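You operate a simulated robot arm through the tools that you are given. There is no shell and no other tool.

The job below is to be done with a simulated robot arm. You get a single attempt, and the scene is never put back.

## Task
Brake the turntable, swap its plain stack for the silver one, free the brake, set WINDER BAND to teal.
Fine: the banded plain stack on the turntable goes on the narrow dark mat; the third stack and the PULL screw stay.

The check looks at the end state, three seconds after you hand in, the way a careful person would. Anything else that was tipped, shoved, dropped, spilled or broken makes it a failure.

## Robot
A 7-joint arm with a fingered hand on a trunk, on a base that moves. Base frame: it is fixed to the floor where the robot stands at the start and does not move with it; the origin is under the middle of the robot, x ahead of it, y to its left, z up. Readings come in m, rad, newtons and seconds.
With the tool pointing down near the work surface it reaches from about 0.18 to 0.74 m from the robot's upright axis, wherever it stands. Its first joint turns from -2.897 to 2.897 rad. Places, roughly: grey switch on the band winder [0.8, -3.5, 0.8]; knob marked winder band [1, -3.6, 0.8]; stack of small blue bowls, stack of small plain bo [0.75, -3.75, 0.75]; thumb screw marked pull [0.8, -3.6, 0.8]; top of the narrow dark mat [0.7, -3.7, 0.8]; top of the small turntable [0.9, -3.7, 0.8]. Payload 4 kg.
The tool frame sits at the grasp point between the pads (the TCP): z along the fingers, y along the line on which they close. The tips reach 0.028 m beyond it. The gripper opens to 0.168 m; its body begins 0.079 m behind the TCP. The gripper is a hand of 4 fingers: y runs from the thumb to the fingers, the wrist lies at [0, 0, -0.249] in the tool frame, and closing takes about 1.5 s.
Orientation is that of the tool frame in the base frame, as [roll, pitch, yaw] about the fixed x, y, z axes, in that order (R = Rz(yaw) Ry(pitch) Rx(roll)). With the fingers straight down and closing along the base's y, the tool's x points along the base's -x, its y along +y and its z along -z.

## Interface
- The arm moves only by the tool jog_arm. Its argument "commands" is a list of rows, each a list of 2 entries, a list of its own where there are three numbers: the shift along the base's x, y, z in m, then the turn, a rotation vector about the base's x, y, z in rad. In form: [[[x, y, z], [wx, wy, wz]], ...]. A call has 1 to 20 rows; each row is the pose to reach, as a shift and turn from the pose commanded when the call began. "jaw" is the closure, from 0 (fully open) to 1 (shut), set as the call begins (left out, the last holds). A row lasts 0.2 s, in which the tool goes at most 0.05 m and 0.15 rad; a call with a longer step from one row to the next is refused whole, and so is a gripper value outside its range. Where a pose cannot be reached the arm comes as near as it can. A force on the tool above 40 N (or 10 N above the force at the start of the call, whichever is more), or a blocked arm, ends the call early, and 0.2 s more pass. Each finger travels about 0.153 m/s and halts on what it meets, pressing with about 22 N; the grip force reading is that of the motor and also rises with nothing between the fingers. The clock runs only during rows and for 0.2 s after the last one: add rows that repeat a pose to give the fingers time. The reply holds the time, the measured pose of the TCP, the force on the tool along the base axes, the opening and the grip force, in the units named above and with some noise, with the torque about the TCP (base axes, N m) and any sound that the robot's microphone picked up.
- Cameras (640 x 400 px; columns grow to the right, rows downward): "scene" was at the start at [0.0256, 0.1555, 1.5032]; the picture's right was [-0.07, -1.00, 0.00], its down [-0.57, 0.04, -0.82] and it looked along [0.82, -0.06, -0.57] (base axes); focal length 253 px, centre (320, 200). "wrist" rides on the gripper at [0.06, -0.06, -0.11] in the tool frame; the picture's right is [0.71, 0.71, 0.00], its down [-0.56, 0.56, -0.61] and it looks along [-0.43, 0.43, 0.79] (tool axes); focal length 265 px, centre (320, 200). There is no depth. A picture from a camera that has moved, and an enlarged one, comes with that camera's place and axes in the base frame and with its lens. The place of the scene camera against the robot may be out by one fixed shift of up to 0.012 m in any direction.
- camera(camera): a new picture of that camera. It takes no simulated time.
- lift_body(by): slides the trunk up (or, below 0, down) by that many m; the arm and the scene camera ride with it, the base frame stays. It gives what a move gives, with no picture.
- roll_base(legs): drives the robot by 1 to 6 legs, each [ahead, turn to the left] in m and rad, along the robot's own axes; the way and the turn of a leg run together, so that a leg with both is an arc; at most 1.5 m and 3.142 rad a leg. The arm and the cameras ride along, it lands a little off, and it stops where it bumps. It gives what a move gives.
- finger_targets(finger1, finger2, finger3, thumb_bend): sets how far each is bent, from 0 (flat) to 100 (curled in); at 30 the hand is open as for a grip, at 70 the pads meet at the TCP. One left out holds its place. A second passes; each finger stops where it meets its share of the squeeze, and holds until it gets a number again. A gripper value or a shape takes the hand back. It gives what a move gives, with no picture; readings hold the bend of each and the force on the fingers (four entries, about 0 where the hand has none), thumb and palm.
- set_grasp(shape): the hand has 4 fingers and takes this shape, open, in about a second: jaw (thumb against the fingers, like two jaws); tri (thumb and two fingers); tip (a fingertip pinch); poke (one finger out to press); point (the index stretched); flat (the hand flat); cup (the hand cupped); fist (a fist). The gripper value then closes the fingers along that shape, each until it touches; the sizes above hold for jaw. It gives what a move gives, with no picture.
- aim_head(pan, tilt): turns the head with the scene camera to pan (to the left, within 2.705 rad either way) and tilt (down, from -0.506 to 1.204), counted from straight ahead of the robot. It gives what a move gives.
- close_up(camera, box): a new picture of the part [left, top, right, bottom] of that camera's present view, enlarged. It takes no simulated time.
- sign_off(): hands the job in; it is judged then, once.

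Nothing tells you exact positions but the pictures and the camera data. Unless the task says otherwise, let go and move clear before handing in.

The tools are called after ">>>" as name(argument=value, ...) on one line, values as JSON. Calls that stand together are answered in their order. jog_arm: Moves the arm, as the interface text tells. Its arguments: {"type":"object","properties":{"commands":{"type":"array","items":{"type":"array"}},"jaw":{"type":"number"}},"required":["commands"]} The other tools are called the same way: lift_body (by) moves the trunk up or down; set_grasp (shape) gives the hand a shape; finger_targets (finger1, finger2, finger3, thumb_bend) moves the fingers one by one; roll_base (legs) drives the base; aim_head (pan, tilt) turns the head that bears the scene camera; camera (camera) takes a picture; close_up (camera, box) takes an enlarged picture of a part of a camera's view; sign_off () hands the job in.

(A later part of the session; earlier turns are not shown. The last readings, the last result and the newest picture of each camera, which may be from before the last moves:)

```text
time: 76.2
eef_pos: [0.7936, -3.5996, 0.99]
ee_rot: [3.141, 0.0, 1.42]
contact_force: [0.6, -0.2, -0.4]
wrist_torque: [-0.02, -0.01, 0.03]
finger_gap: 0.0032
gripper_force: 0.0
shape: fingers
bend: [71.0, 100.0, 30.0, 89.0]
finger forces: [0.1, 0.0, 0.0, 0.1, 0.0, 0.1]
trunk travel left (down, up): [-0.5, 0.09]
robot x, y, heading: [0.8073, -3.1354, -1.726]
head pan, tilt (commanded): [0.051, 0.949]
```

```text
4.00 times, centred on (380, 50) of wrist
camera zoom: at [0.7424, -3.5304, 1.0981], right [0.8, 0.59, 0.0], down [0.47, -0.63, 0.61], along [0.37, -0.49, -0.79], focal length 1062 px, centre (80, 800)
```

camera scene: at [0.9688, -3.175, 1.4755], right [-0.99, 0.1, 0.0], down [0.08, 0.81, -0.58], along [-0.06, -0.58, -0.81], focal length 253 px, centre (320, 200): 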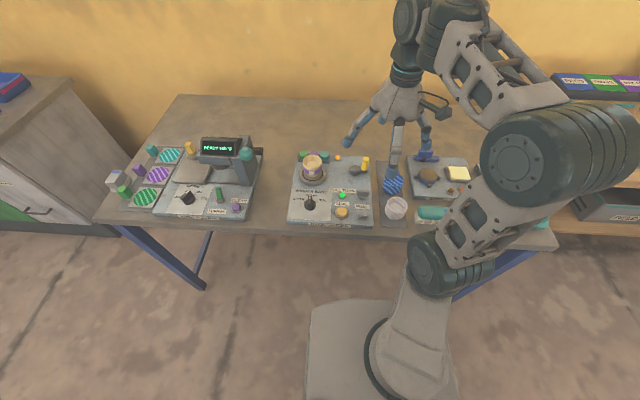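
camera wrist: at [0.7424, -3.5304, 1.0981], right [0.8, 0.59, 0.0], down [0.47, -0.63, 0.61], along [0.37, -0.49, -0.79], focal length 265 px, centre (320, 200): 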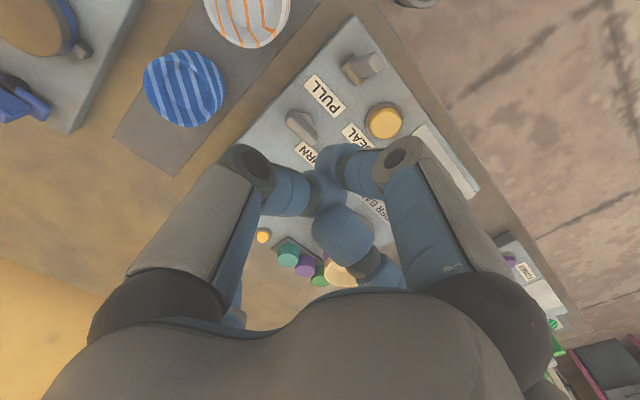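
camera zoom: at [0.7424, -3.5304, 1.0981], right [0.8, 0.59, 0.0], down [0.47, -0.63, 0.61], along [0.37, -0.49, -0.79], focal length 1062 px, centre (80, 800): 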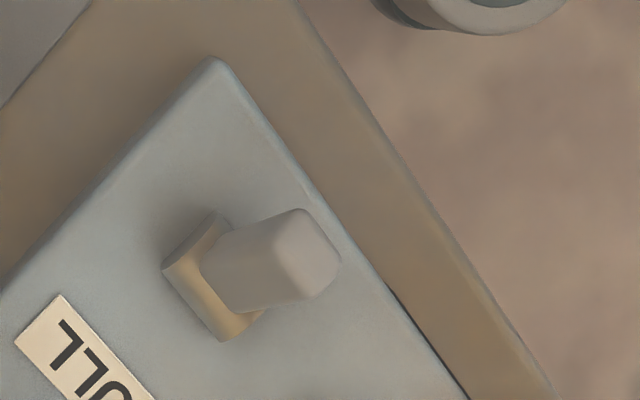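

The plate top is at z ≈ 0.819; the toggle's base is at (0.8025, -3.5567) and its tip leans towards me at about (0.807, -3.539, 0.86). I move the hand to the robot side of the switch with finger3 pointing down in front of the toggle, stopping above it to check.

>>> jog_arm(commands=[[[0.006, 0.045, 0], [0, 0, 0]], [[0.012, 0.09, 0], [0, 0, 0]], [[0.018, 0.135, 0], [0, 0, 0]], [[0.024, 0.17, 0], [0, 0, 0]], [[0.03, 0.193, 0], [0, 0, 0]], [[0.03, 0.193, -0.045], [0, 0, 0]], [[0.03, 0.193, -0.085], [0, 0, 0]], [[0.03, 0.193, -0.085], [0, 0, 0]]])

>>> camera(camera="scene")

>>> camera(camera="wrist")

```text
time: 77.3
eef_pos: [0.8266, -3.4249, 0.9912]
ee_rot: [3.115, 0.021, 1.428]
contact_force: [2.6, -3.5, 1.6]
wrist_torque: [0.11, 0.15, 0.05]
finger_gap: 0.0055
gripper_force: 0.1
shape: fingers
bend: [73.0, 100.0, 30.0, 91.0]
finger forces: [0.1, 0.1, 0.0, 0.1, 0.1, 0.0]
trunk travel left (down, up): [-0.5, 0.09]
robot x, y, heading: [0.8081, -3.1339, -1.73]
head pan, tilt (commanded): [0.051, 0.949]
stopped in row 5: the force on the tool passed its limit at 69 N (the readings are from after the stop); the commanded pose is now the measured one
```

```text
taken
camera scene: at [0.9688, -3.175, 1.4755], right [-0.99, 0.1, 0.0], down [0.08, 0.81, -0.58], along [-0.06, -0.58, -0.81], focal length 253 px, centre (320, 200)
```

scene: 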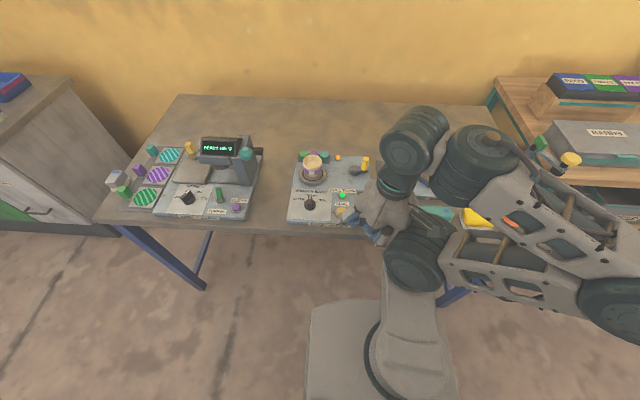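

```text
taken
camera wrist: at [0.7707, -3.3543, 1.0964], right [0.8, 0.6, 0.0], down [0.46, -0.62, 0.64], along [0.39, -0.51, -0.77], focal length 265 px, centre (320, 200)
```

wrist: 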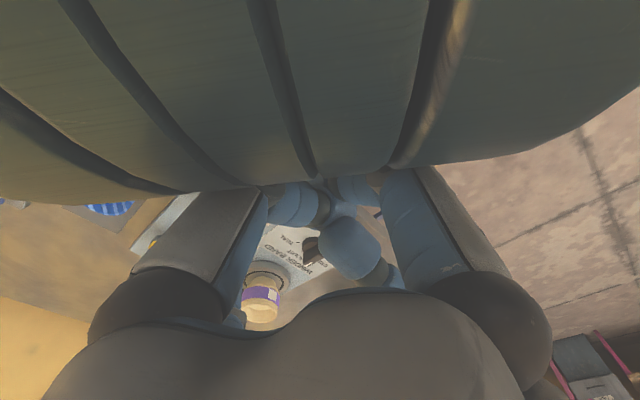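

The hand bumped the robot's own upper arm because it was folded too near. I back off away from the body, straighten the tool, curl finger3, and use finger1 (bent so its tip is at the TCP) instead.

>>> jog_arm(commands=[[[-0.004, -0.03, 0], [0.008, 0.008, -0.002]], [[-0.009, -0.06, 0], [0.016, 0.016, -0.004]], [[-0.0146, -0.09, 0], [0.0246, 0.0233, -0.0055]], [[-0.0146, -0.09, 0], [0.0246, 0.0233, -0.0055]]])

>>> finger_targets(finger1=70, finger2=100, finger3=100, thumb_bend=100)

>>> camera(camera="wrist")

>>> close_up(camera="scene", box=[310, 130, 450, 230])

```text
time: 78.3
eef_pos: [0.8101, -3.5157, 0.9922]
ee_rot: [-3.141, -0.003, 1.424]
contact_force: [-0.5, -0.1, 0.2]
wrist_torque: [0.02, -0.01, -0.01]
finger_gap: 0.0053
gripper_force: 0.1
shape: fingers
bend: [73.0, 100.0, 30.0, 91.0]
finger forces: [0.0, 0.0, 0.1, 0.1, 0.0, 0.0]
trunk travel left (down, up): [-0.5, 0.09]
robot x, y, heading: [0.8097, -3.1348, -1.728]
head pan, tilt (commanded): [0.051, 0.949]
```

```text
time: 79.3
eef_pos: [0.8099, -3.5144, 0.9931]
ee_rot: [-3.138, -0.002, 1.425]
contact_force: [-0.6, 0.5, -0.3]
wrist_torque: [0.02, 0.02, 0.01]
finger_gap: 0.0133
gripper_force: 0.1
shape: fingers
bend: [69.0, 100.0, 75.0, 92.0]
finger forces: [0.1, 0.1, 0.0, 0.0, 0.0, 0.0]
trunk travel left (down, up): [-0.5, 0.09]
robot x, y, heading: [0.8072, -3.1353, -1.728]
head pan, tilt (commanded): [0.051, 0.949]
```

```text
taken
camera wrist: at [0.7578, -3.4463, 1.1007], right [0.8, 0.6, 0.0], down [0.47, -0.64, 0.61], along [0.37, -0.49, -0.79], focal length 265 px, centre (320, 200)
```

wrist: 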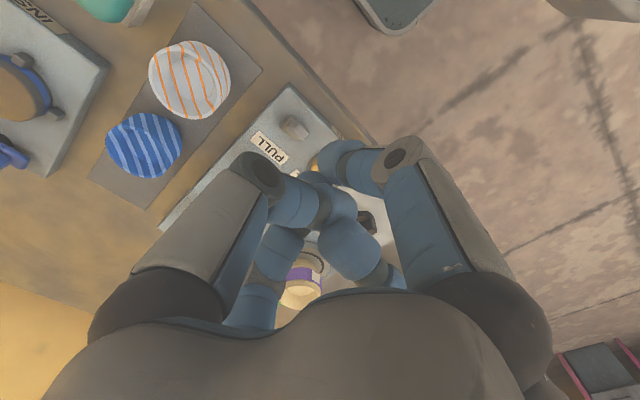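

```text
4.00 times, centred on (380, 180) of scene
camera zoom: at [0.9686, -3.1748, 1.4755], right [-0.99, 0.1, 0.0], down [0.08, 0.81, -0.58], along [-0.06, -0.58, -0.81], focal length 1012 px, centre (80, 280)
```

zoom: 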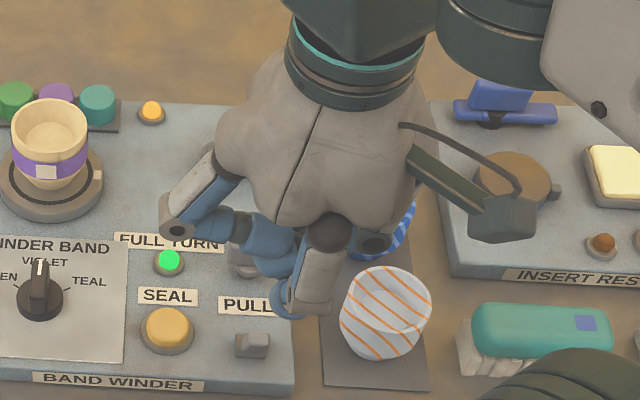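

Finger1's tip now points at the switch's robot side with the scene camera seeing it. I lower the hand in steps and check.

>>> jog_arm(commands=[[[-0.002, 0.0, -0.04], [0, 0, 0]], [[-0.004, 0.002, -0.08], [0, 0, 0]], [[-0.004, 0.003, -0.1], [0, 0, 0]], [[-0.004, 0.003, -0.1], [0, 0, 0]]])

>>> close_up(camera="scene", box=[310, 150, 430, 235])

>>> camera(camera="wrist")

```text
time: 80.3
eef_pos: [0.8046, -3.512, 0.8935]
ee_rot: [-3.139, 0.0, 1.424]
contact_force: [-0.1, -0.9, 0.0]
wrist_torque: [0.02, 0.0, -0.02]
finger_gap: 0.0135
gripper_force: 0.1
shape: fingers
bend: [69.0, 100.0, 75.0, 92.0]
finger forces: [0.1, 0.0, 0.0, 0.0, 0.1, 0.1]
trunk travel left (down, up): [-0.5, 0.09]
robot x, y, heading: [0.8069, -3.1372, -1.723]
head pan, tilt (commanded): [0.051, 0.949]
```

```text
4.71 times, centred on (370, 192) of scene
camera zoom: at [0.9686, -3.1749, 1.4755], right [-0.99, 0.1, 0.0], down [0.08, 0.81, -0.58], along [-0.06, -0.58, -0.81], focal length 1190 px, centre (85, 235)
```

zoom: 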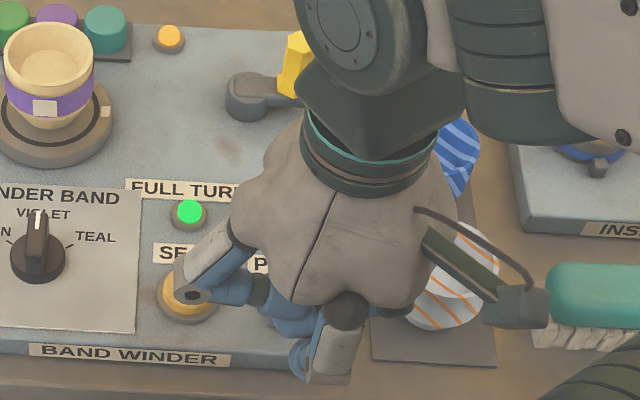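

```text
taken
camera wrist: at [0.7538, -3.4441, 1.001], right [0.8, 0.6, 0.0], down [0.47, -0.64, 0.61], along [0.36, -0.49, -0.79], focal length 265 px, centre (320, 200)
```

wrist: 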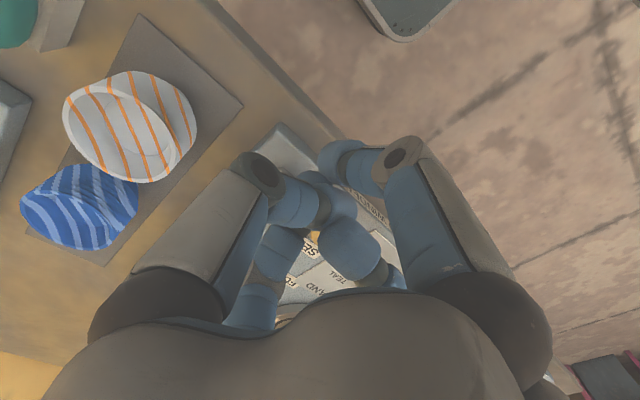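

The hand is aligned, with the wrist camera post clear of the silver stack. I lower 3 cm more and then push gently away from me.

>>> jog_arm(commands=[[[0, 0, -0.015], [0, 0, 0]], [[0, 0, -0.03], [0, 0, 0]], [[0, 0, -0.03], [0, 0, 0]]])

>>> close_up(camera="scene", box=[310, 150, 430, 235])

```text
time: 80.9
eef_pos: [0.8065, -3.5113, 0.8678]
ee_rot: [3.14, 0.003, 1.42]
contact_force: [-2.1, 10.9, 24.3]
wrist_torque: [-0.5, 0.11, -0.06]
finger_gap: 0.0145
gripper_force: 12.9
shape: fingers
bend: [68.0, 100.0, 77.0, 93.0]
finger forces: [0.0, 0.1, 25.9, 0.0, 0.1, 0.0]
trunk travel left (down, up): [-0.5, 0.09]
robot x, y, heading: [0.8071, -3.1351, -1.722]
head pan, tilt (commanded): [0.051, 0.949]
stopped in row 3: the force on the tool passed its limit at 53 N (the readings are from after the stop); the commanded pose is now the measured one
```

```text
4.71 times, centred on (370, 192) of scene
camera zoom: at [0.9685, -3.1724, 1.4761], right [-0.99, 0.1, 0.0], down [0.08, 0.81, -0.58], along [-0.06, -0.58, -0.81], focal length 1190 px, centre (85, 235)
```

zoom: 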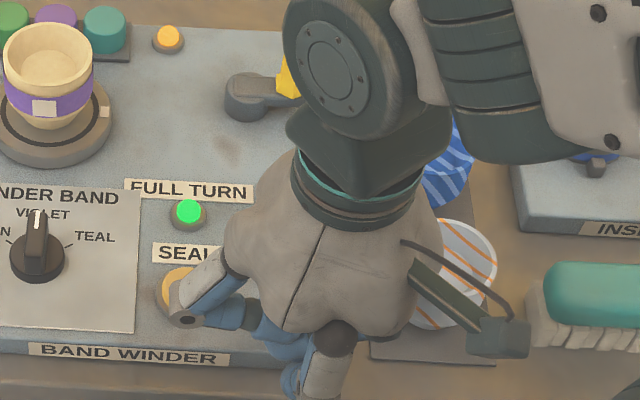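

finger3, still half out, touched the top of the toggle (finger3 force 26 N). I lift straight up and re-curl the fingers properly with finger1 further out.

>>> jog_arm(commands=[[[0, 0.0, 0.03], [0, 0, 0]], [[0, 0, 0.06], [0, 0, 0]], [[0, 0, 0.06], [0, 0, 0]]])

>>> finger_targets(finger1=30, finger2=100, finger3=100, thumb_bend=100)

>>> camera(camera="wrist")

>>> close_up(camera="scene", box=[310, 130, 450, 235])

```text
time: 81.7
eef_pos: [0.8058, -3.5129, 0.9277]
ee_rot: [-3.14, 0.001, 1.424]
contact_force: [0.7, -0.3, 0.3]
wrist_torque: [-0.02, 0.01, -0.01]
finger_gap: 0.0139
gripper_force: 0.1
shape: fingers
bend: [68.0, 100.0, 76.0, 93.0]
finger forces: [0.0, 0.0, 0.0, 0.1, 0.0, 0.0]
trunk travel left (down, up): [-0.5, 0.09]
robot x, y, heading: [0.8107, -3.1354, -1.722]
head pan, tilt (commanded): [0.051, 0.949]
```

```text
time: 82.7
eef_pos: [0.8068, -3.5137, 0.9262]
ee_rot: [3.141, 0.002, 1.423]
contact_force: [0.0, 0.4, 0.5]
wrist_torque: [0.0, 0.02, 0.01]
finger_gap: 0.0816
gripper_force: 0.1
shape: fingers
bend: [30.0, 100.0, 76.0, 91.0]
finger forces: [0.1, 0.0, 0.0, 0.1, 0.0, 0.0]
trunk travel left (down, up): [-0.5, 0.09]
robot x, y, heading: [0.8048, -3.1383, -1.724]
head pan, tilt (commanded): [0.051, 0.949]
```

```text
taken
camera wrist: at [0.7542, -3.4439, 1.035], right [0.8, 0.59, 0.0], down [0.47, -0.63, 0.62], along [0.37, -0.5, -0.79], focal length 265 px, centre (320, 200)
```

wrist: 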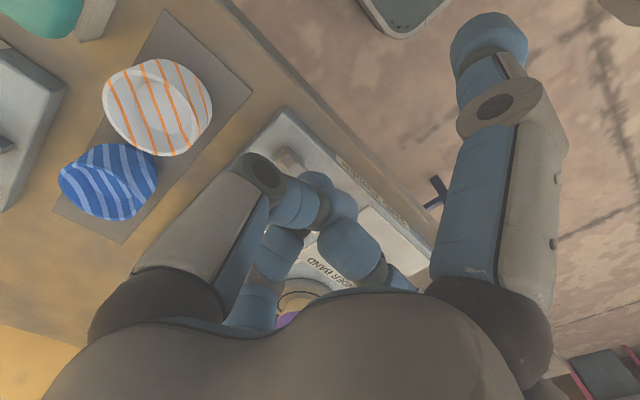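

```text
3.81 times, centred on (380, 182) of scene
camera zoom: at [0.9686, -3.1749, 1.4755], right [-0.99, 0.1, 0.0], down [0.08, 0.81, -0.58], along [-0.06, -0.58, -0.81], focal length 964 px, centre (91, 267)
```

zoom: 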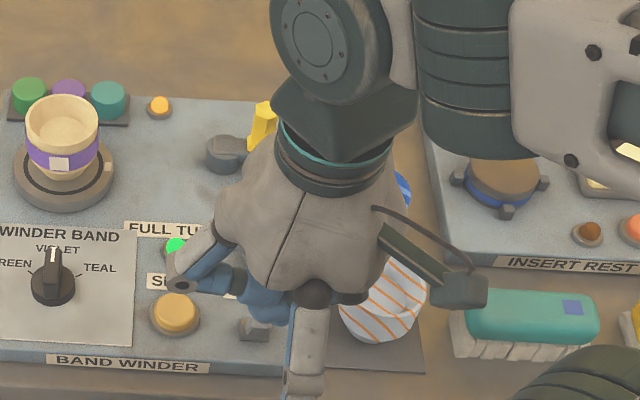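

The curled fingers block each other, so I use the proper "poke" shape, where the thumb tip is lowest at the TCP.

>>> set_grasp(shape="poke")

>>> jog_arm(commands=[[[0.014, 0.008, 0], [0, 0, 0]], [[0.014, 0.008, 0], [0, 0, 0]]])

>>> camera(camera="wrist")

>>> close_up(camera="scene", box=[310, 130, 450, 235])

```text
time: 83.6
eef_pos: [0.8063, -3.5128, 0.9266]
ee_rot: [3.141, 0.002, 1.422]
contact_force: [-0.9, 0.6, 0.1]
wrist_torque: [0.03, 0.01, 0.0]
finger_gap: 0.0001
gripper_force: 0.0
shape: poke
bend: [100.0, 100.0, 100.0, 70.0]
finger forces: [0.1, 0.0, 0.1, 0.0, 0.0, 0.1]
trunk travel left (down, up): [-0.5, 0.09]
robot x, y, heading: [0.8074, -3.1372, -1.727]
head pan, tilt (commanded): [0.051, 0.949]
```

```text
time: 84.2
eef_pos: [0.8199, -3.5062, 0.9272]
ee_rot: [3.141, 0.002, 1.422]
contact_force: [0.2, 1.1, -0.4]
wrist_torque: [0.01, -0.02, 0.02]
finger_gap: 0.0
gripper_force: 0.1
shape: poke
bend: [100.0, 100.0, 100.0, 70.0]
finger forces: [0.0, 0.0, 0.0, 0.0, 0.0, 0.0]
trunk travel left (down, up): [-0.5, 0.09]
robot x, y, heading: [0.8072, -3.1369, -1.724]
head pan, tilt (commanded): [0.051, 0.949]
```

```text
taken
camera wrist: at [0.7679, -3.4361, 1.0354], right [0.8, 0.59, 0.0], down [0.47, -0.63, 0.62], along [0.37, -0.5, -0.79], focal length 265 px, centre (320, 200)
```

wrist: 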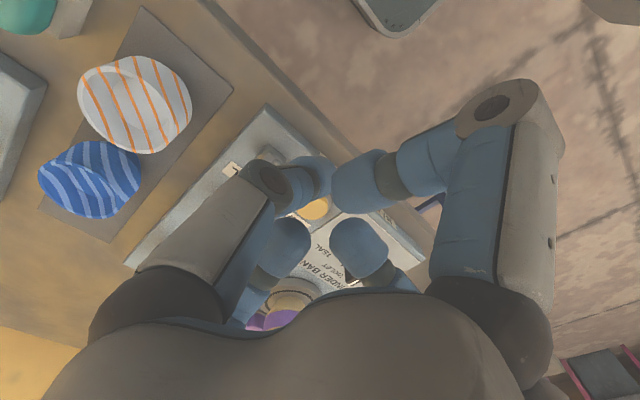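

```text
3.81 times, centred on (380, 182) of scene
camera zoom: at [0.9687, -3.1749, 1.4755], right [-0.99, 0.1, 0.0], down [0.08, 0.81, -0.58], along [-0.06, -0.58, -0.81], focal length 964 px, centre (91, 267)
```

zoom: 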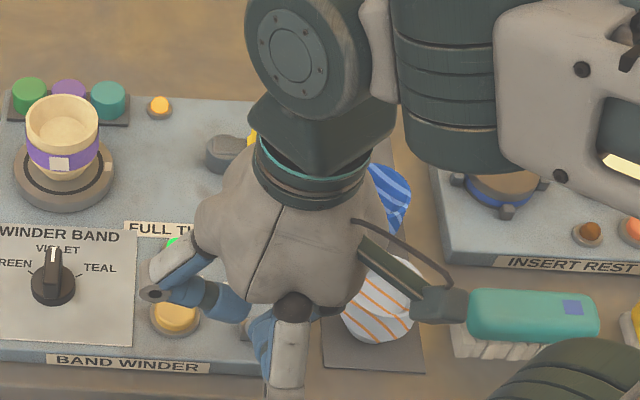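

The thumb tip is the lowest point (about 2 cm below the other tips) and in front of the toggle. I lower to z ≈ 0.862.

>>> jog_arm(commands=[[[0, 0, -0.03], [0, 0, 0]], [[0, 0, -0.055], [0, 0, 0]], [[0, 0, -0.065], [0, 0, 0]], [[0, 0, -0.065], [0, 0, 0]]])

>>> close_up(camera="scene", box=[310, 150, 430, 235])

```text
time: 85.2
eef_pos: [0.8215, -3.5055, 0.8628]
ee_rot: [-3.141, 0.0, 1.42]
contact_force: [-0.3, -0.1, 0.1]
wrist_torque: [0.02, -0.02, -0.03]
finger_gap: 0.0004
gripper_force: 0.0
shape: poke
bend: [100.0, 100.0, 100.0, 70.0]
finger forces: [0.0, 0.0, 0.0, 0.0, 0.0, 0.0]
trunk travel left (down, up): [-0.5, 0.09]
robot x, y, heading: [0.8069, -3.1379, -1.724]
head pan, tilt (commanded): [0.051, 0.949]
```

```text
4.71 times, centred on (370, 192) of scene
camera zoom: at [0.9687, -3.1749, 1.4755], right [-0.99, 0.1, 0.0], down [0.08, 0.81, -0.58], along [-0.06, -0.58, -0.81], focal length 1190 px, centre (85, 235)
```

zoom: 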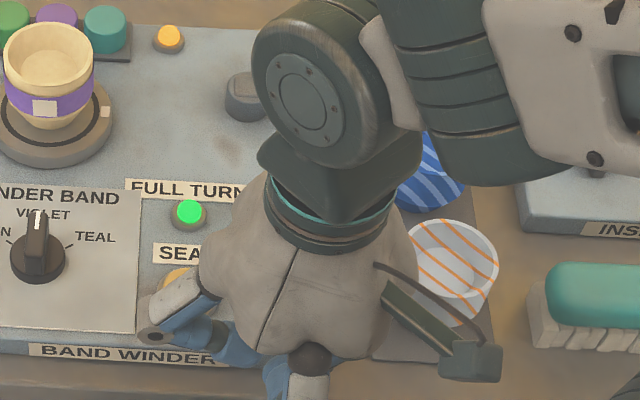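

No contact yet. Now I push slowly away from me along the panel's depth direction.

>>> jog_arm(commands=[[[-0.0015, -0.01, 0], [0, 0, 0]], [[-0.003, -0.02, 0], [0, 0, 0]], [[-0.0045, -0.03, 0], [0, 0, 0]], [[-0.006, -0.04, 0], [0, 0, 0]], [[-0.007, -0.048, 0], [0, 0, 0]], [[-0.008, -0.054, 0], [0, 0, 0]]])

```text
time: 86.6
eef_pos: [0.813, -3.5507, 0.8605]
ee_rot: [-3.139, -0.007, 1.43]
contact_force: [7.8, 32.9, 12.2]
wrist_torque: [0.79, -0.13, -0.01]
finger_gap: 0.0002
gripper_force: 0.1
shape: poke
bend: [100.0, 100.0, 100.0, 70.0]
finger forces: [0.1, 0.0, 2.6, 0.1, 33.9, 0.0]
trunk travel left (down, up): [-0.5, 0.09]
robot x, y, heading: [0.81, -3.131, -1.726]
head pan, tilt (commanded): [0.051, 0.949]
heard: click
```

A click: the switch has flipped. I back off towards me and rise, then look.

>>> jog_arm(commands=[[[0.003, 0.02, 0], [0, 0, 0]], [[0.006, 0.04, 0], [0, 0, 0]], [[0.006, 0.04, 0.045], [0, 0, 0]], [[0.006, 0.04, 0.09], [0, 0, 0]], [[-0.03, 0.03, 0.13], [0, 0, 0]], [[-0.07, 0.02, 0.15], [0, 0, 0]], [[-0.11, 0.01, 0.17], [0, 0, 0]], [[-0.15, 0.0, 0.17], [0, 0, 0]], [[-0.19, 0.0, 0.17], [0, 0, 0]], [[-0.19, 0.0, 0.17], [0, 0, 0]]])

>>> camera(camera="scene")

>>> close_up(camera="scene", box=[280, 145, 420, 232])

```text
refused: row 5 steps farther than a row can; nothing moved
```

```text
taken
camera scene: at [0.9696, -3.1694, 1.4756], right [-0.99, 0.1, 0.0], down [0.08, 0.81, -0.58], along [-0.06, -0.58, -0.81], focal length 253 px, centre (320, 200)
```

scene: 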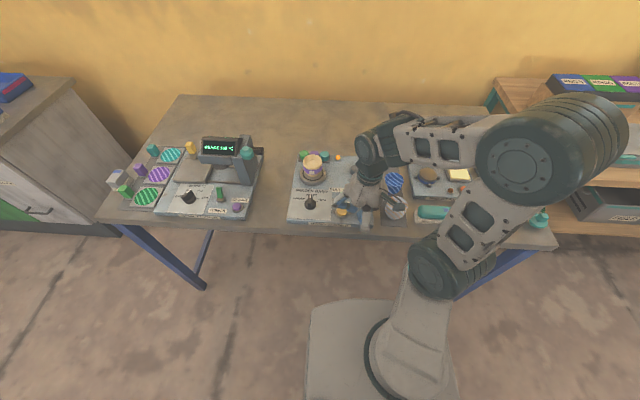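

```text
4.57 times, centred on (350, 188) of scene
camera zoom: at [0.9696, -3.1694, 1.4756], right [-0.99, 0.1, 0.0], down [0.08, 0.81, -0.58], along [-0.06, -0.58, -0.81], focal length 1156 px, centre (183, 253)
```

zoom: 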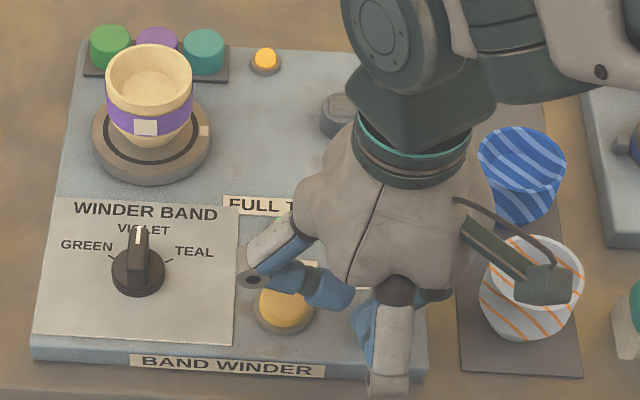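

The move was refused for one too-long step; I redo it with smaller steps.

>>> jog_arm(commands=[[[0.003, 0.02, 0], [0, 0, 0]], [[0.006, 0.035, 0], [0, 0, 0]], [[0.006, 0.035, 0.04], [0, 0, 0]], [[0.006, 0.035, 0.08], [0, 0, 0]], [[-0.02, 0.03, 0.11], [0, 0, 0]], [[-0.055, 0.02, 0.14], [0, 0, 0]], [[-0.095, 0.01, 0.165], [0, 0, 0]], [[-0.14, 0.0, 0.17], [0, 0, 0]], [[-0.185, 0.0, 0.17], [0, 0, 0]], [[-0.23, 0.0, 0.17], [0, 0, 0]], [[-0.23, 0.0, 0.17], [0, 0, 0]]])

>>> camera(camera="scene")

>>> close_up(camera="scene", box=[280, 145, 420, 232])

>>> close_up(camera="scene", box=[340, 180, 380, 230])

```text
time: 89.0
eef_pos: [0.5795, -3.5573, 1.0327]
ee_rot: [3.141, 0.002, 1.423]
contact_force: [-0.2, 0.6, 0.1]
wrist_torque: [0.01, 0.02, 0.02]
finger_gap: 0.0001
gripper_force: 0.1
shape: poke
bend: [100.0, 100.0, 100.0, 70.0]
finger forces: [0.1, 0.1, 0.1, 0.1, 0.0, 0.1]
trunk travel left (down, up): [-0.5, 0.09]
robot x, y, heading: [0.8129, -3.1345, -1.728]
head pan, tilt (commanded): [0.051, 0.949]
```

```text
taken
camera scene: at [0.9683, -3.1749, 1.4755], right [-0.99, 0.1, 0.0], down [0.08, 0.81, -0.58], along [-0.06, -0.58, -0.81], focal length 253 px, centre (320, 200)
```

scene: 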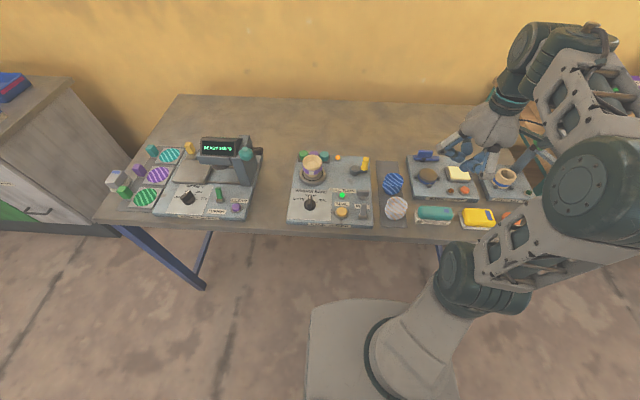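

```text
4.57 times, centred on (350, 188) of scene
camera zoom: at [0.9683, -3.1749, 1.4755], right [-0.99, 0.1, 0.0], down [0.08, 0.81, -0.58], along [-0.06, -0.58, -0.81], focal length 1156 px, centre (183, 253)
```

zoom: 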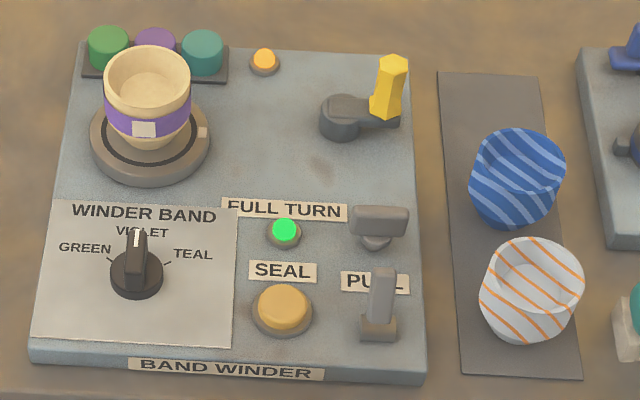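

```text
8.00 times, centred on (360, 205) of scene
camera zoom: at [0.9683, -3.1749, 1.4755], right [-0.99, 0.1, 0.0], down [0.08, 0.81, -0.58], along [-0.06, -0.58, -0.81], focal length 2023 px, centre (0, 160)
```

zoom: 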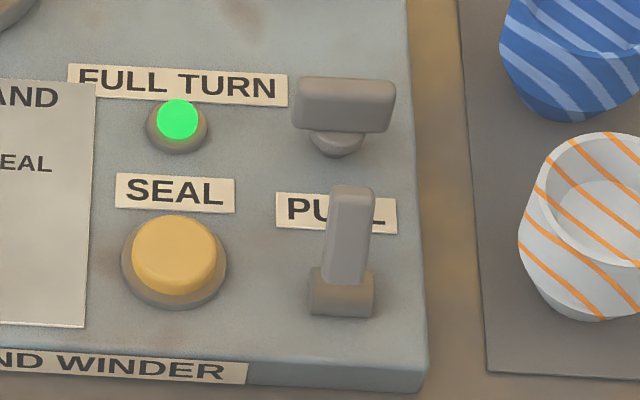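

The switch now leans away from me; everything else is unchanged, so the brake should be on. Next I set the hand to jaw, partly closed, and look how the fingers stand.

>>> set_grasp(shape="jaw")

>>> jog_arm(commands=[[[0, 0, 0.03], [0, 0, 0]], [[0, 0, 0.03], [0, 0, 0]], [[0, 0, 0.03], [0, 0, 0]], [[0, 0, 0.03], [0, 0, 0]]], jaw=0.4)

>>> camera(camera="wrist")

>>> close_up(camera="scene", box=[430, 60, 560, 180])

```text
time: 89.9
eef_pos: [0.5818, -3.5581, 1.0328]
ee_rot: [-3.141, 0.002, 1.421]
contact_force: [0.1, 0.6, 0.2]
wrist_torque: [0.01, 0.0, 0.01]
finger_gap: 0.1678
gripper_force: 0.1
shape: jaw
bend: [30.0, 30.0, 30.0, 30.0]
finger forces: [0.1, 0.0, 0.0, 0.1, 0.1, 0.0]
trunk travel left (down, up): [-0.5, 0.09]
robot x, y, heading: [0.8085, -3.1347, -1.724]
head pan, tilt (commanded): [0.051, 0.949]
```

```text
time: 90.9
eef_pos: [0.5826, -3.5568, 1.0611]
ee_rot: [-3.141, 0.003, 1.423]
contact_force: [-0.8, 0.2, -0.1]
wrist_torque: [-0.02, 0.01, -0.01]
finger_gap: 0.1016
gripper_force: 0.0
shape: jaw
bend: [30.0, 30.0, 30.0, 30.0]
finger forces: [0.0, 0.0, 0.0, 0.0, 0.0, 0.1]
trunk travel left (down, up): [-0.5, 0.09]
robot x, y, heading: [0.8085, -3.1379, -1.728]
head pan, tilt (commanded): [0.051, 0.949]
```

```text
taken
camera wrist: at [0.5304, -3.488, 1.1697], right [0.8, 0.59, 0.0], down [0.47, -0.63, 0.62], along [0.37, -0.5, -0.79], focal length 265 px, centre (320, 200)
```

wrist: 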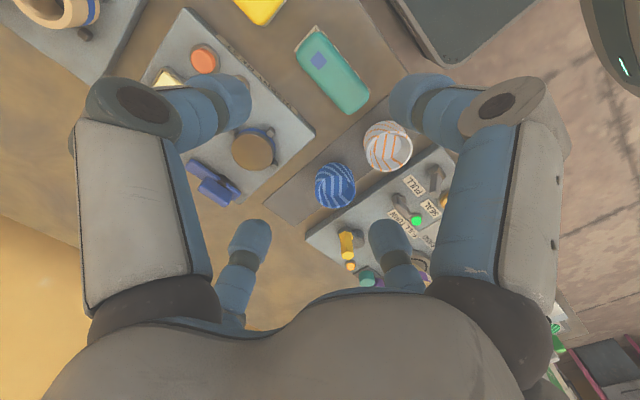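

```text
3.33 times, centred on (495, 120) of scene
camera zoom: at [0.9685, -3.1749, 1.4755], right [-0.99, 0.1, 0.0], down [0.08, 0.81, -0.58], along [-0.06, -0.58, -0.81], focal length 843 px, centre (-263, 467)
```

zoom: 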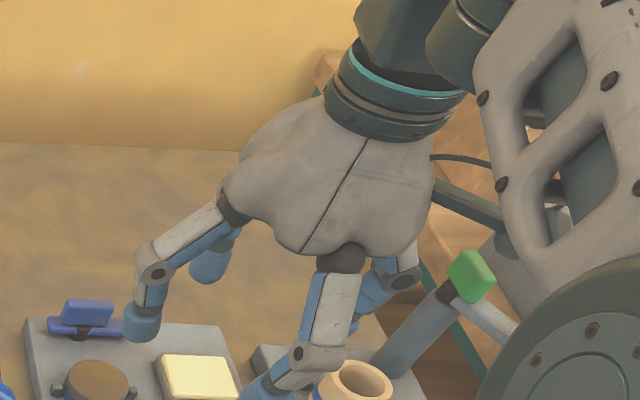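

In jaw all four fingers close concentrically, good for the round stacks. I turn the hand 45° so the fingers go on the diagonals (clear of the spools), and hover over the turntable.

>>> jog_arm(commands=[[[0.04, -0.019, 0], [0, 0, -0.08]], [[0.08, -0.038, 0], [0, 0, -0.16]], [[0.12, -0.057, 0], [0, 0, -0.24]], [[0.16, -0.076, 0], [0, 0, -0.32]], [[0.2, -0.095, 0], [0, 0, -0.4]], [[0.24, -0.114, 0], [0, 0, -0.48]], [[0.28, -0.133, 0], [0, 0, -0.56]], [[0.32, -0.152, 0], [0, 0, -0.64]], [[0.352, -0.169, 0], [0, 0, -0.72]], [[0.352, -0.169, 0], [0, 0, -0.785]], [[0.352, -0.169, 0], [0, 0, -0.785]]], jaw=0.35)

>>> camera(camera="wrist")

>>> camera(camera="scene")

```text
time: 93.3
eef_pos: [0.9357, -3.7275, 1.0644]
ee_rot: [-3.141, 0.001, 0.634]
contact_force: [-0.6, 0.0, 0.6]
wrist_torque: [-0.04, -0.01, -0.01]
finger_gap: 0.1088
gripper_force: 0.0
shape: jaw
bend: [28.0, 28.0, 28.0, 27.0]
finger forces: [0.1, 0.1, 0.0, 0.1, 0.0, 0.0]
trunk travel left (down, up): [-0.5, 0.09]
robot x, y, heading: [0.809, -3.1333, -1.723]
head pan, tilt (commanded): [0.051, 0.949]
```

```text
taken
camera wrist: at [0.9473, -3.6431, 1.1726], right [0.99, -0.15, 0.0], down [-0.12, -0.78, 0.62], along [-0.09, -0.61, -0.79], focal length 265 px, centre (320, 200)
```

wrist: 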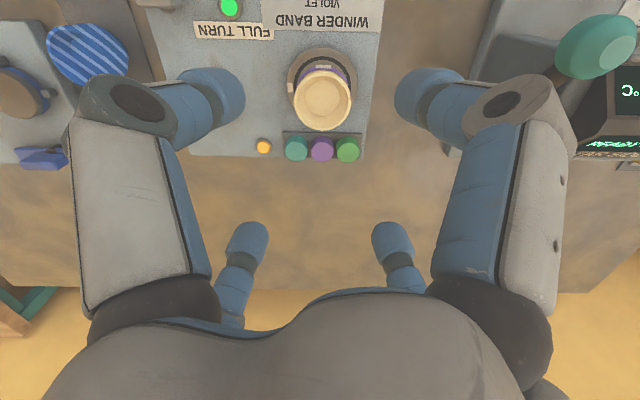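

```text
taken
camera scene: at [0.9685, -3.1748, 1.4755], right [-0.99, 0.1, 0.0], down [0.08, 0.81, -0.58], along [-0.06, -0.58, -0.81], focal length 253 px, centre (320, 200)
```

scene: 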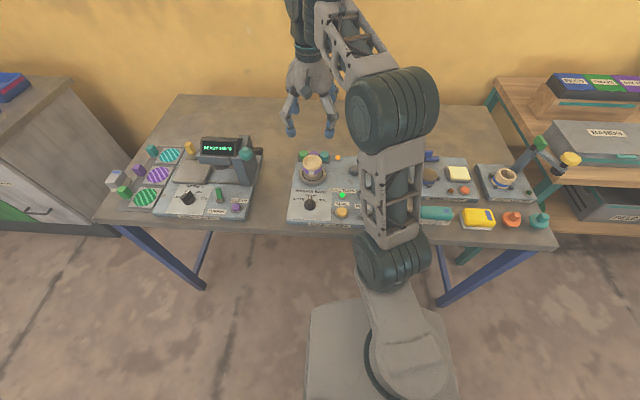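

The cup is seen well between the fingers. I zoom for a precise measurement of cup and turntable.

>>> close_up(camera="wrist", box=[240, 20, 400, 180])

>>> close_up(camera="wrist", box=[272, 40, 372, 140])

```text
2.50 times, centred on (320, 100) of wrist
camera zoom: at [0.9473, -3.6431, 1.1726], right [0.99, -0.15, 0.0], down [-0.12, -0.78, 0.62], along [-0.09, -0.61, -0.79], focal length 664 px, centre (320, 450)
```

zoom: 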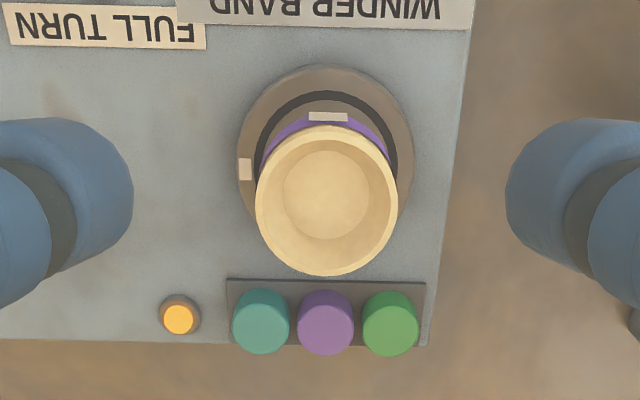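

```text
4.00 times, centred on (322, 90) of wrist
camera zoom: at [0.9473, -3.6431, 1.1726], right [0.99, -0.15, 0.0], down [-0.12, -0.78, 0.62], along [-0.09, -0.61, -0.79], focal length 1062 px, centre (312, 640)
```

zoom: 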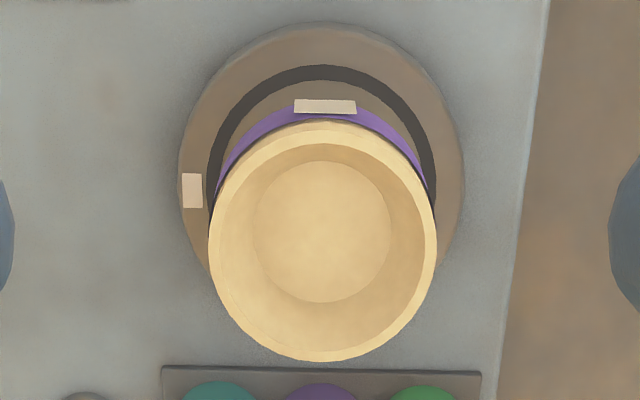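

The stack is centred on the turntable at about (0.937, -3.731), rim r ≈ 0.03, rim z ≈ 0.892. I narrow the fingers to ~0.084 m and lower to just above the rim to check centring.

>>> jog_arm(commands=[[[0.0015, -0.0035, -0.03], [0, 0, 0]], [[0.0015, -0.0035, -0.07], [0, 0, 0]], [[0.0015, -0.0035, -0.11], [0, 0, 0]], [[0.0015, -0.0035, -0.13], [0, 0, 0]], [[0.0015, -0.0035, -0.13], [0, 0, 0]]], jaw=0.5)

>>> camera(camera="wrist")

>>> close_up(camera="scene", box=[270, 110, 370, 210])

```text
time: 94.5
eef_pos: [0.9364, -3.7296, 0.9344]
ee_rot: [-3.14, 0.002, 0.637]
contact_force: [0.5, 0.6, -0.6]
wrist_torque: [-0.01, 0.03, -0.02]
finger_gap: 0.0845
gripper_force: 0.1
shape: jaw
bend: [34.0, 34.0, 34.0, 34.0]
finger forces: [0.1, 0.0, 0.1, 0.0, 0.0, 0.0]
trunk travel left (down, up): [-0.5, 0.09]
robot x, y, heading: [0.8063, -3.1355, -1.725]
head pan, tilt (commanded): [0.051, 0.949]
```

```text
taken
camera wrist: at [0.9483, -3.645, 1.0421], right [0.99, -0.15, 0.0], down [-0.12, -0.78, 0.62], along [-0.09, -0.61, -0.79], focal length 265 px, centre (320, 200)
```

wrist: 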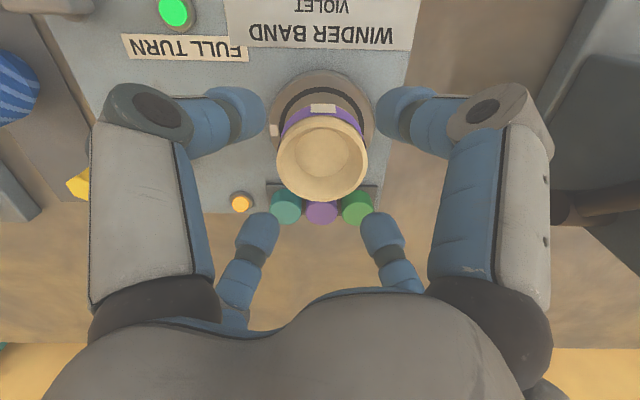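

```text
4.00 times, centred on (320, 160) of scene
camera zoom: at [0.9687, -3.1749, 1.4755], right [-0.99, 0.1, 0.0], down [0.08, 0.81, -0.58], along [-0.06, -0.58, -0.81], focal length 1012 px, centre (320, 360)
```

zoom: 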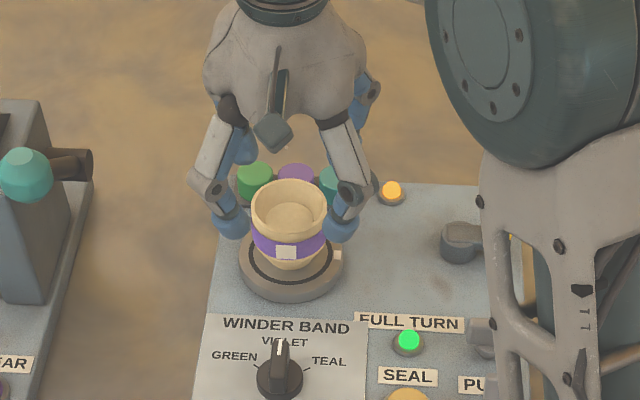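

Fingers surround the stack nicely. One zoom to confirm the centring before lowering.

>>> close_up(camera="wrist", box=[250, 50, 400, 250])

```text
2.00 times, centred on (325, 150) of wrist
camera zoom: at [0.9483, -3.645, 1.0421], right [0.99, -0.15, 0.0], down [-0.12, -0.78, 0.62], along [-0.09, -0.61, -0.79], focal length 531 px, centre (310, 300)
```

zoom: 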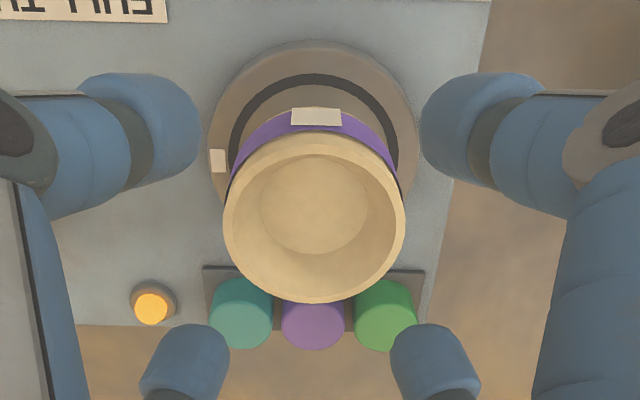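

Centre confirmed at (0.937, -3.730), rim z 0.893, turntable top 0.8355; the TCP matches. I lower to z ≈ 0.872 with tips well above the turntable.

>>> jog_arm(commands=[[[0.0005, 0, -0.02], [0, 0, 0]], [[0.0005, 0, -0.04], [0, 0, 0]], [[0.0005, 0, -0.062], [0, 0, 0]], [[0.0005, 0, -0.062], [0, 0, 0]]])

>>> camera(camera="wrist")

>>> close_up(camera="scene", box=[270, 120, 360, 210])

```text
time: 95.5
eef_pos: [0.9362, -3.7297, 0.8694]
ee_rot: [3.141, 0.001, 0.637]
contact_force: [-0.2, -0.7, -0.1]
wrist_torque: [0.01, -0.01, 0.02]
finger_gap: 0.0847
gripper_force: 0.0
shape: jaw
bend: [34.0, 34.0, 34.0, 34.0]
finger forces: [0.0, 0.0, 0.0, 0.0, 0.1, 0.1]
trunk travel left (down, up): [-0.5, 0.09]
robot x, y, heading: [0.81, -3.1307, -1.721]
head pan, tilt (commanded): [0.051, 0.949]
```

```text
taken
camera wrist: at [0.9473, -3.6457, 0.9777], right [0.99, -0.15, 0.0], down [-0.12, -0.78, 0.62], along [-0.09, -0.61, -0.79], focal length 265 px, centre (320, 200)
```

wrist: 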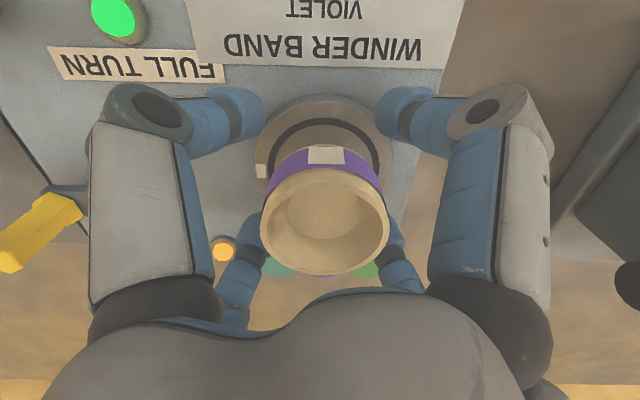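

```text
4.44 times, centred on (315, 165) of scene
camera zoom: at [0.9687, -3.1751, 1.4755], right [-0.99, 0.1, 0.0], down [0.08, 0.81, -0.58], along [-0.06, -0.58, -0.81], focal length 1124 px, centre (342, 356)
```

zoom: 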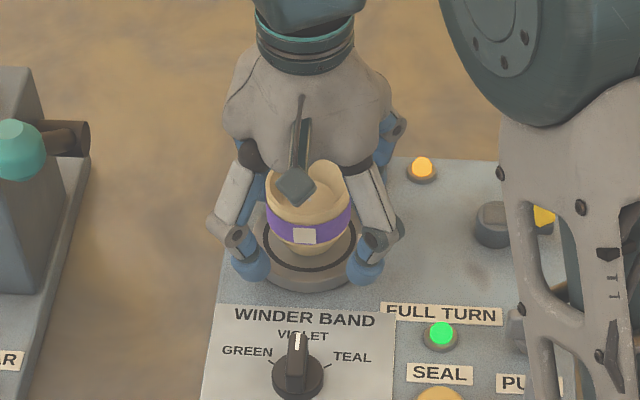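

Fingers are around the stack below the rim at band height. I close the hand gently.

>>> jog_arm(commands=[[[0, 0, 0], [0, 0, 0]], [[0, 0, 0], [0, 0, 0]], [[0, 0, 0], [0, 0, 0]], [[0, 0, 0], [0, 0, 0]], [[0, 0, 0], [0, 0, 0]]], jaw=0.72)

>>> camera(camera="wrist")

>>> close_up(camera="scene", box=[270, 120, 360, 210])

```text
time: 96.7
eef_pos: [0.9354, -3.73, 0.8695]
ee_rot: [3.141, 0.002, 0.637]
contact_force: [-0.2, -0.1, -1.1]
wrist_torque: [-0.04, -0.02, -0.02]
finger_gap: 0.0485
gripper_force: 22.3
shape: jaw
bend: [79.0, 79.0, 79.0, 47.0]
finger forces: [18.2, 18.6, 18.3, 0.1, 17.5, 0.1]
trunk travel left (down, up): [-0.5, 0.09]
robot x, y, heading: [0.8073, -3.1347, -1.724]
head pan, tilt (commanded): [0.051, 0.949]
```

```text
taken
camera wrist: at [0.9472, -3.6458, 0.9779], right [0.99, -0.15, 0.0], down [-0.12, -0.78, 0.62], along [-0.09, -0.61, -0.79], focal length 265 px, centre (320, 200)
```

wrist: 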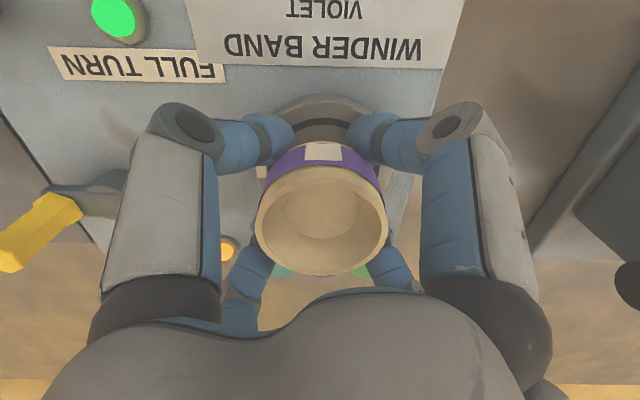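

```text
4.44 times, centred on (315, 165) of scene
camera zoom: at [0.9687, -3.1751, 1.4755], right [-0.99, 0.1, 0.0], down [0.08, 0.81, -0.58], along [-0.06, -0.58, -0.81], focal length 1124 px, centre (342, 356)
```

zoom: 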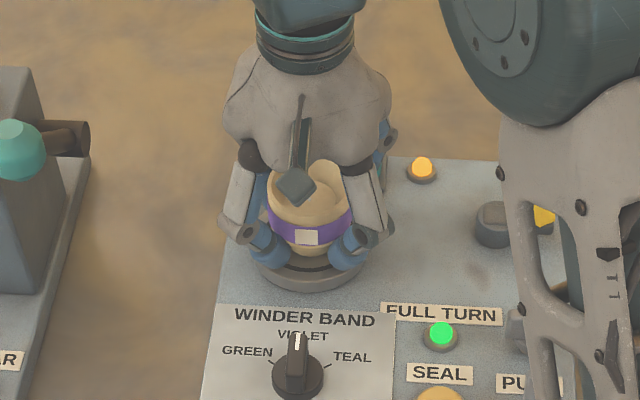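

The grip holds (about 18 N per finger). I lift the stack slowly and check that the turntable has not turned.

>>> jog_arm(commands=[[[0, 0, 0.01], [0, 0, 0]], [[0, 0, 0.025], [0, 0, 0]], [[0, 0, 0.045], [0, 0, 0]], [[0, 0, 0.075], [0, 0, 0]], [[0, 0, 0.105], [0, 0, 0]], [[0, 0, 0.13], [0, 0, 0]], [[0, 0, 0.13], [0, 0, 0]]])

>>> camera(camera="wrist")

>>> close_up(camera="scene", box=[270, 100, 410, 220])

```text
time: 98.3
eef_pos: [0.9372, -3.7303, 0.9978]
ee_rot: [-3.141, 0.001, 0.637]
contact_force: [-0.1, -0.7, -1.0]
wrist_torque: [-0.01, -0.04, 0.01]
finger_gap: 0.0485
gripper_force: 21.5
shape: jaw
bend: [79.0, 79.0, 79.0, 47.0]
finger forces: [18.1, 18.7, 18.2, 0.0, 17.6, 0.1]
trunk travel left (down, up): [-0.5, 0.09]
robot x, y, heading: [0.8072, -3.1355, -1.724]
head pan, tilt (commanded): [0.051, 0.949]
```

```text
taken
camera wrist: at [0.9485, -3.6454, 1.1063], right [0.99, -0.15, 0.0], down [-0.12, -0.78, 0.62], along [-0.09, -0.61, -0.79], focal length 265 px, centre (320, 200)
```

wrist: 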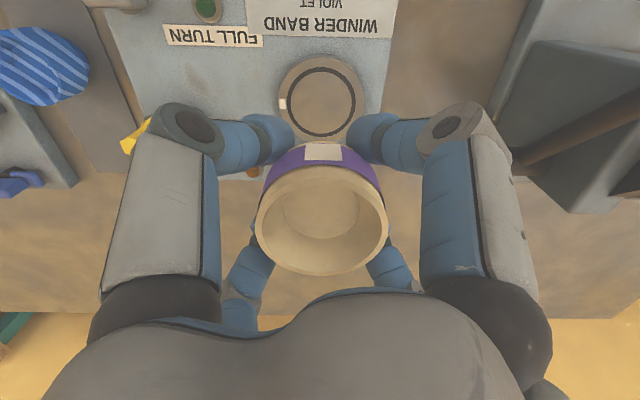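

```text
3.33 times, centred on (340, 160) of scene
camera zoom: at [0.9687, -3.1751, 1.4755], right [-0.99, 0.1, 0.0], down [0.08, 0.81, -0.58], along [-0.06, -0.58, -0.81], focal length 843 px, centre (253, 333)
```

zoom: 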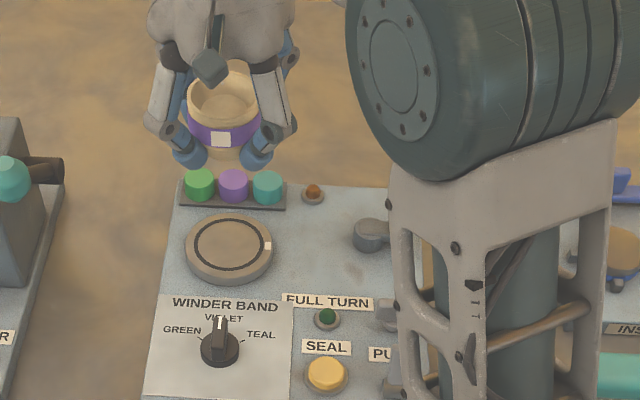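

The stack is up cleanly, the turntable mark still in place. Now I carry it over to the free back end of the mat at about (0.6645, -3.762).

>>> jog_arm(commands=[[[-0.03, -0.004, 0], [0, 0, 0]], [[-0.07, -0.008, 0], [0, 0, 0]], [[-0.11, -0.013, 0], [0, 0, 0]], [[-0.15, -0.018, 0], [0, 0, 0]], [[-0.19, -0.022, 0], [0, 0, 0]], [[-0.23, -0.027, 0], [0, 0, 0]], [[-0.26, -0.031, 0], [0, 0, 0]], [[-0.2725, -0.032, 0], [0, 0, 0]], [[-0.2725, -0.032, 0], [0, 0, 0]]])

>>> camera(camera="wrist")

>>> close_up(camera="scene", box=[320, 90, 460, 220])

```text
time: 100.3
eef_pos: [0.6626, -3.7641, 1.0007]
ee_rot: [3.141, 0.002, 0.635]
contact_force: [-0.3, -1.1, -1.4]
wrist_torque: [0.01, -0.02, 0.03]
finger_gap: 0.0486
gripper_force: 22.0
shape: jaw
bend: [79.0, 79.0, 79.0, 47.0]
finger forces: [18.1, 18.5, 18.3, 0.0, 17.5, 0.1]
trunk travel left (down, up): [-0.5, 0.09]
robot x, y, heading: [0.8078, -3.135, -1.724]
head pan, tilt (commanded): [0.051, 0.949]
```

```text
taken
camera wrist: at [0.6741, -3.6798, 1.1075], right [0.99, -0.15, 0.0], down [-0.12, -0.78, 0.62], along [-0.09, -0.61, -0.79], focal length 265 px, centre (320, 200)
```

wrist: 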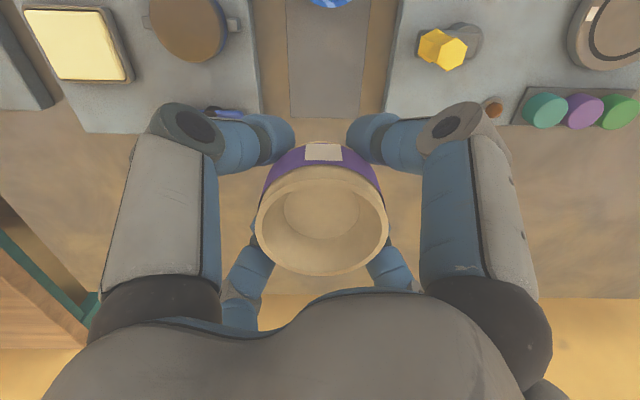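

```text
3.08 times, centred on (390, 155) of scene
camera zoom: at [0.9686, -3.175, 1.4755], right [-0.99, 0.1, 0.0], down [0.08, 0.81, -0.58], along [-0.06, -0.58, -0.81], focal length 778 px, centre (105, 338)
```

zoom: 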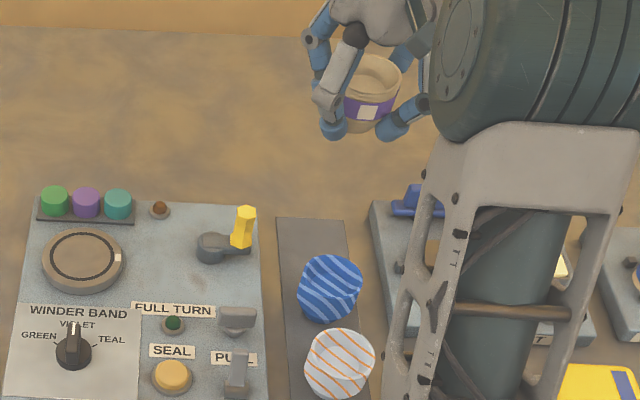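

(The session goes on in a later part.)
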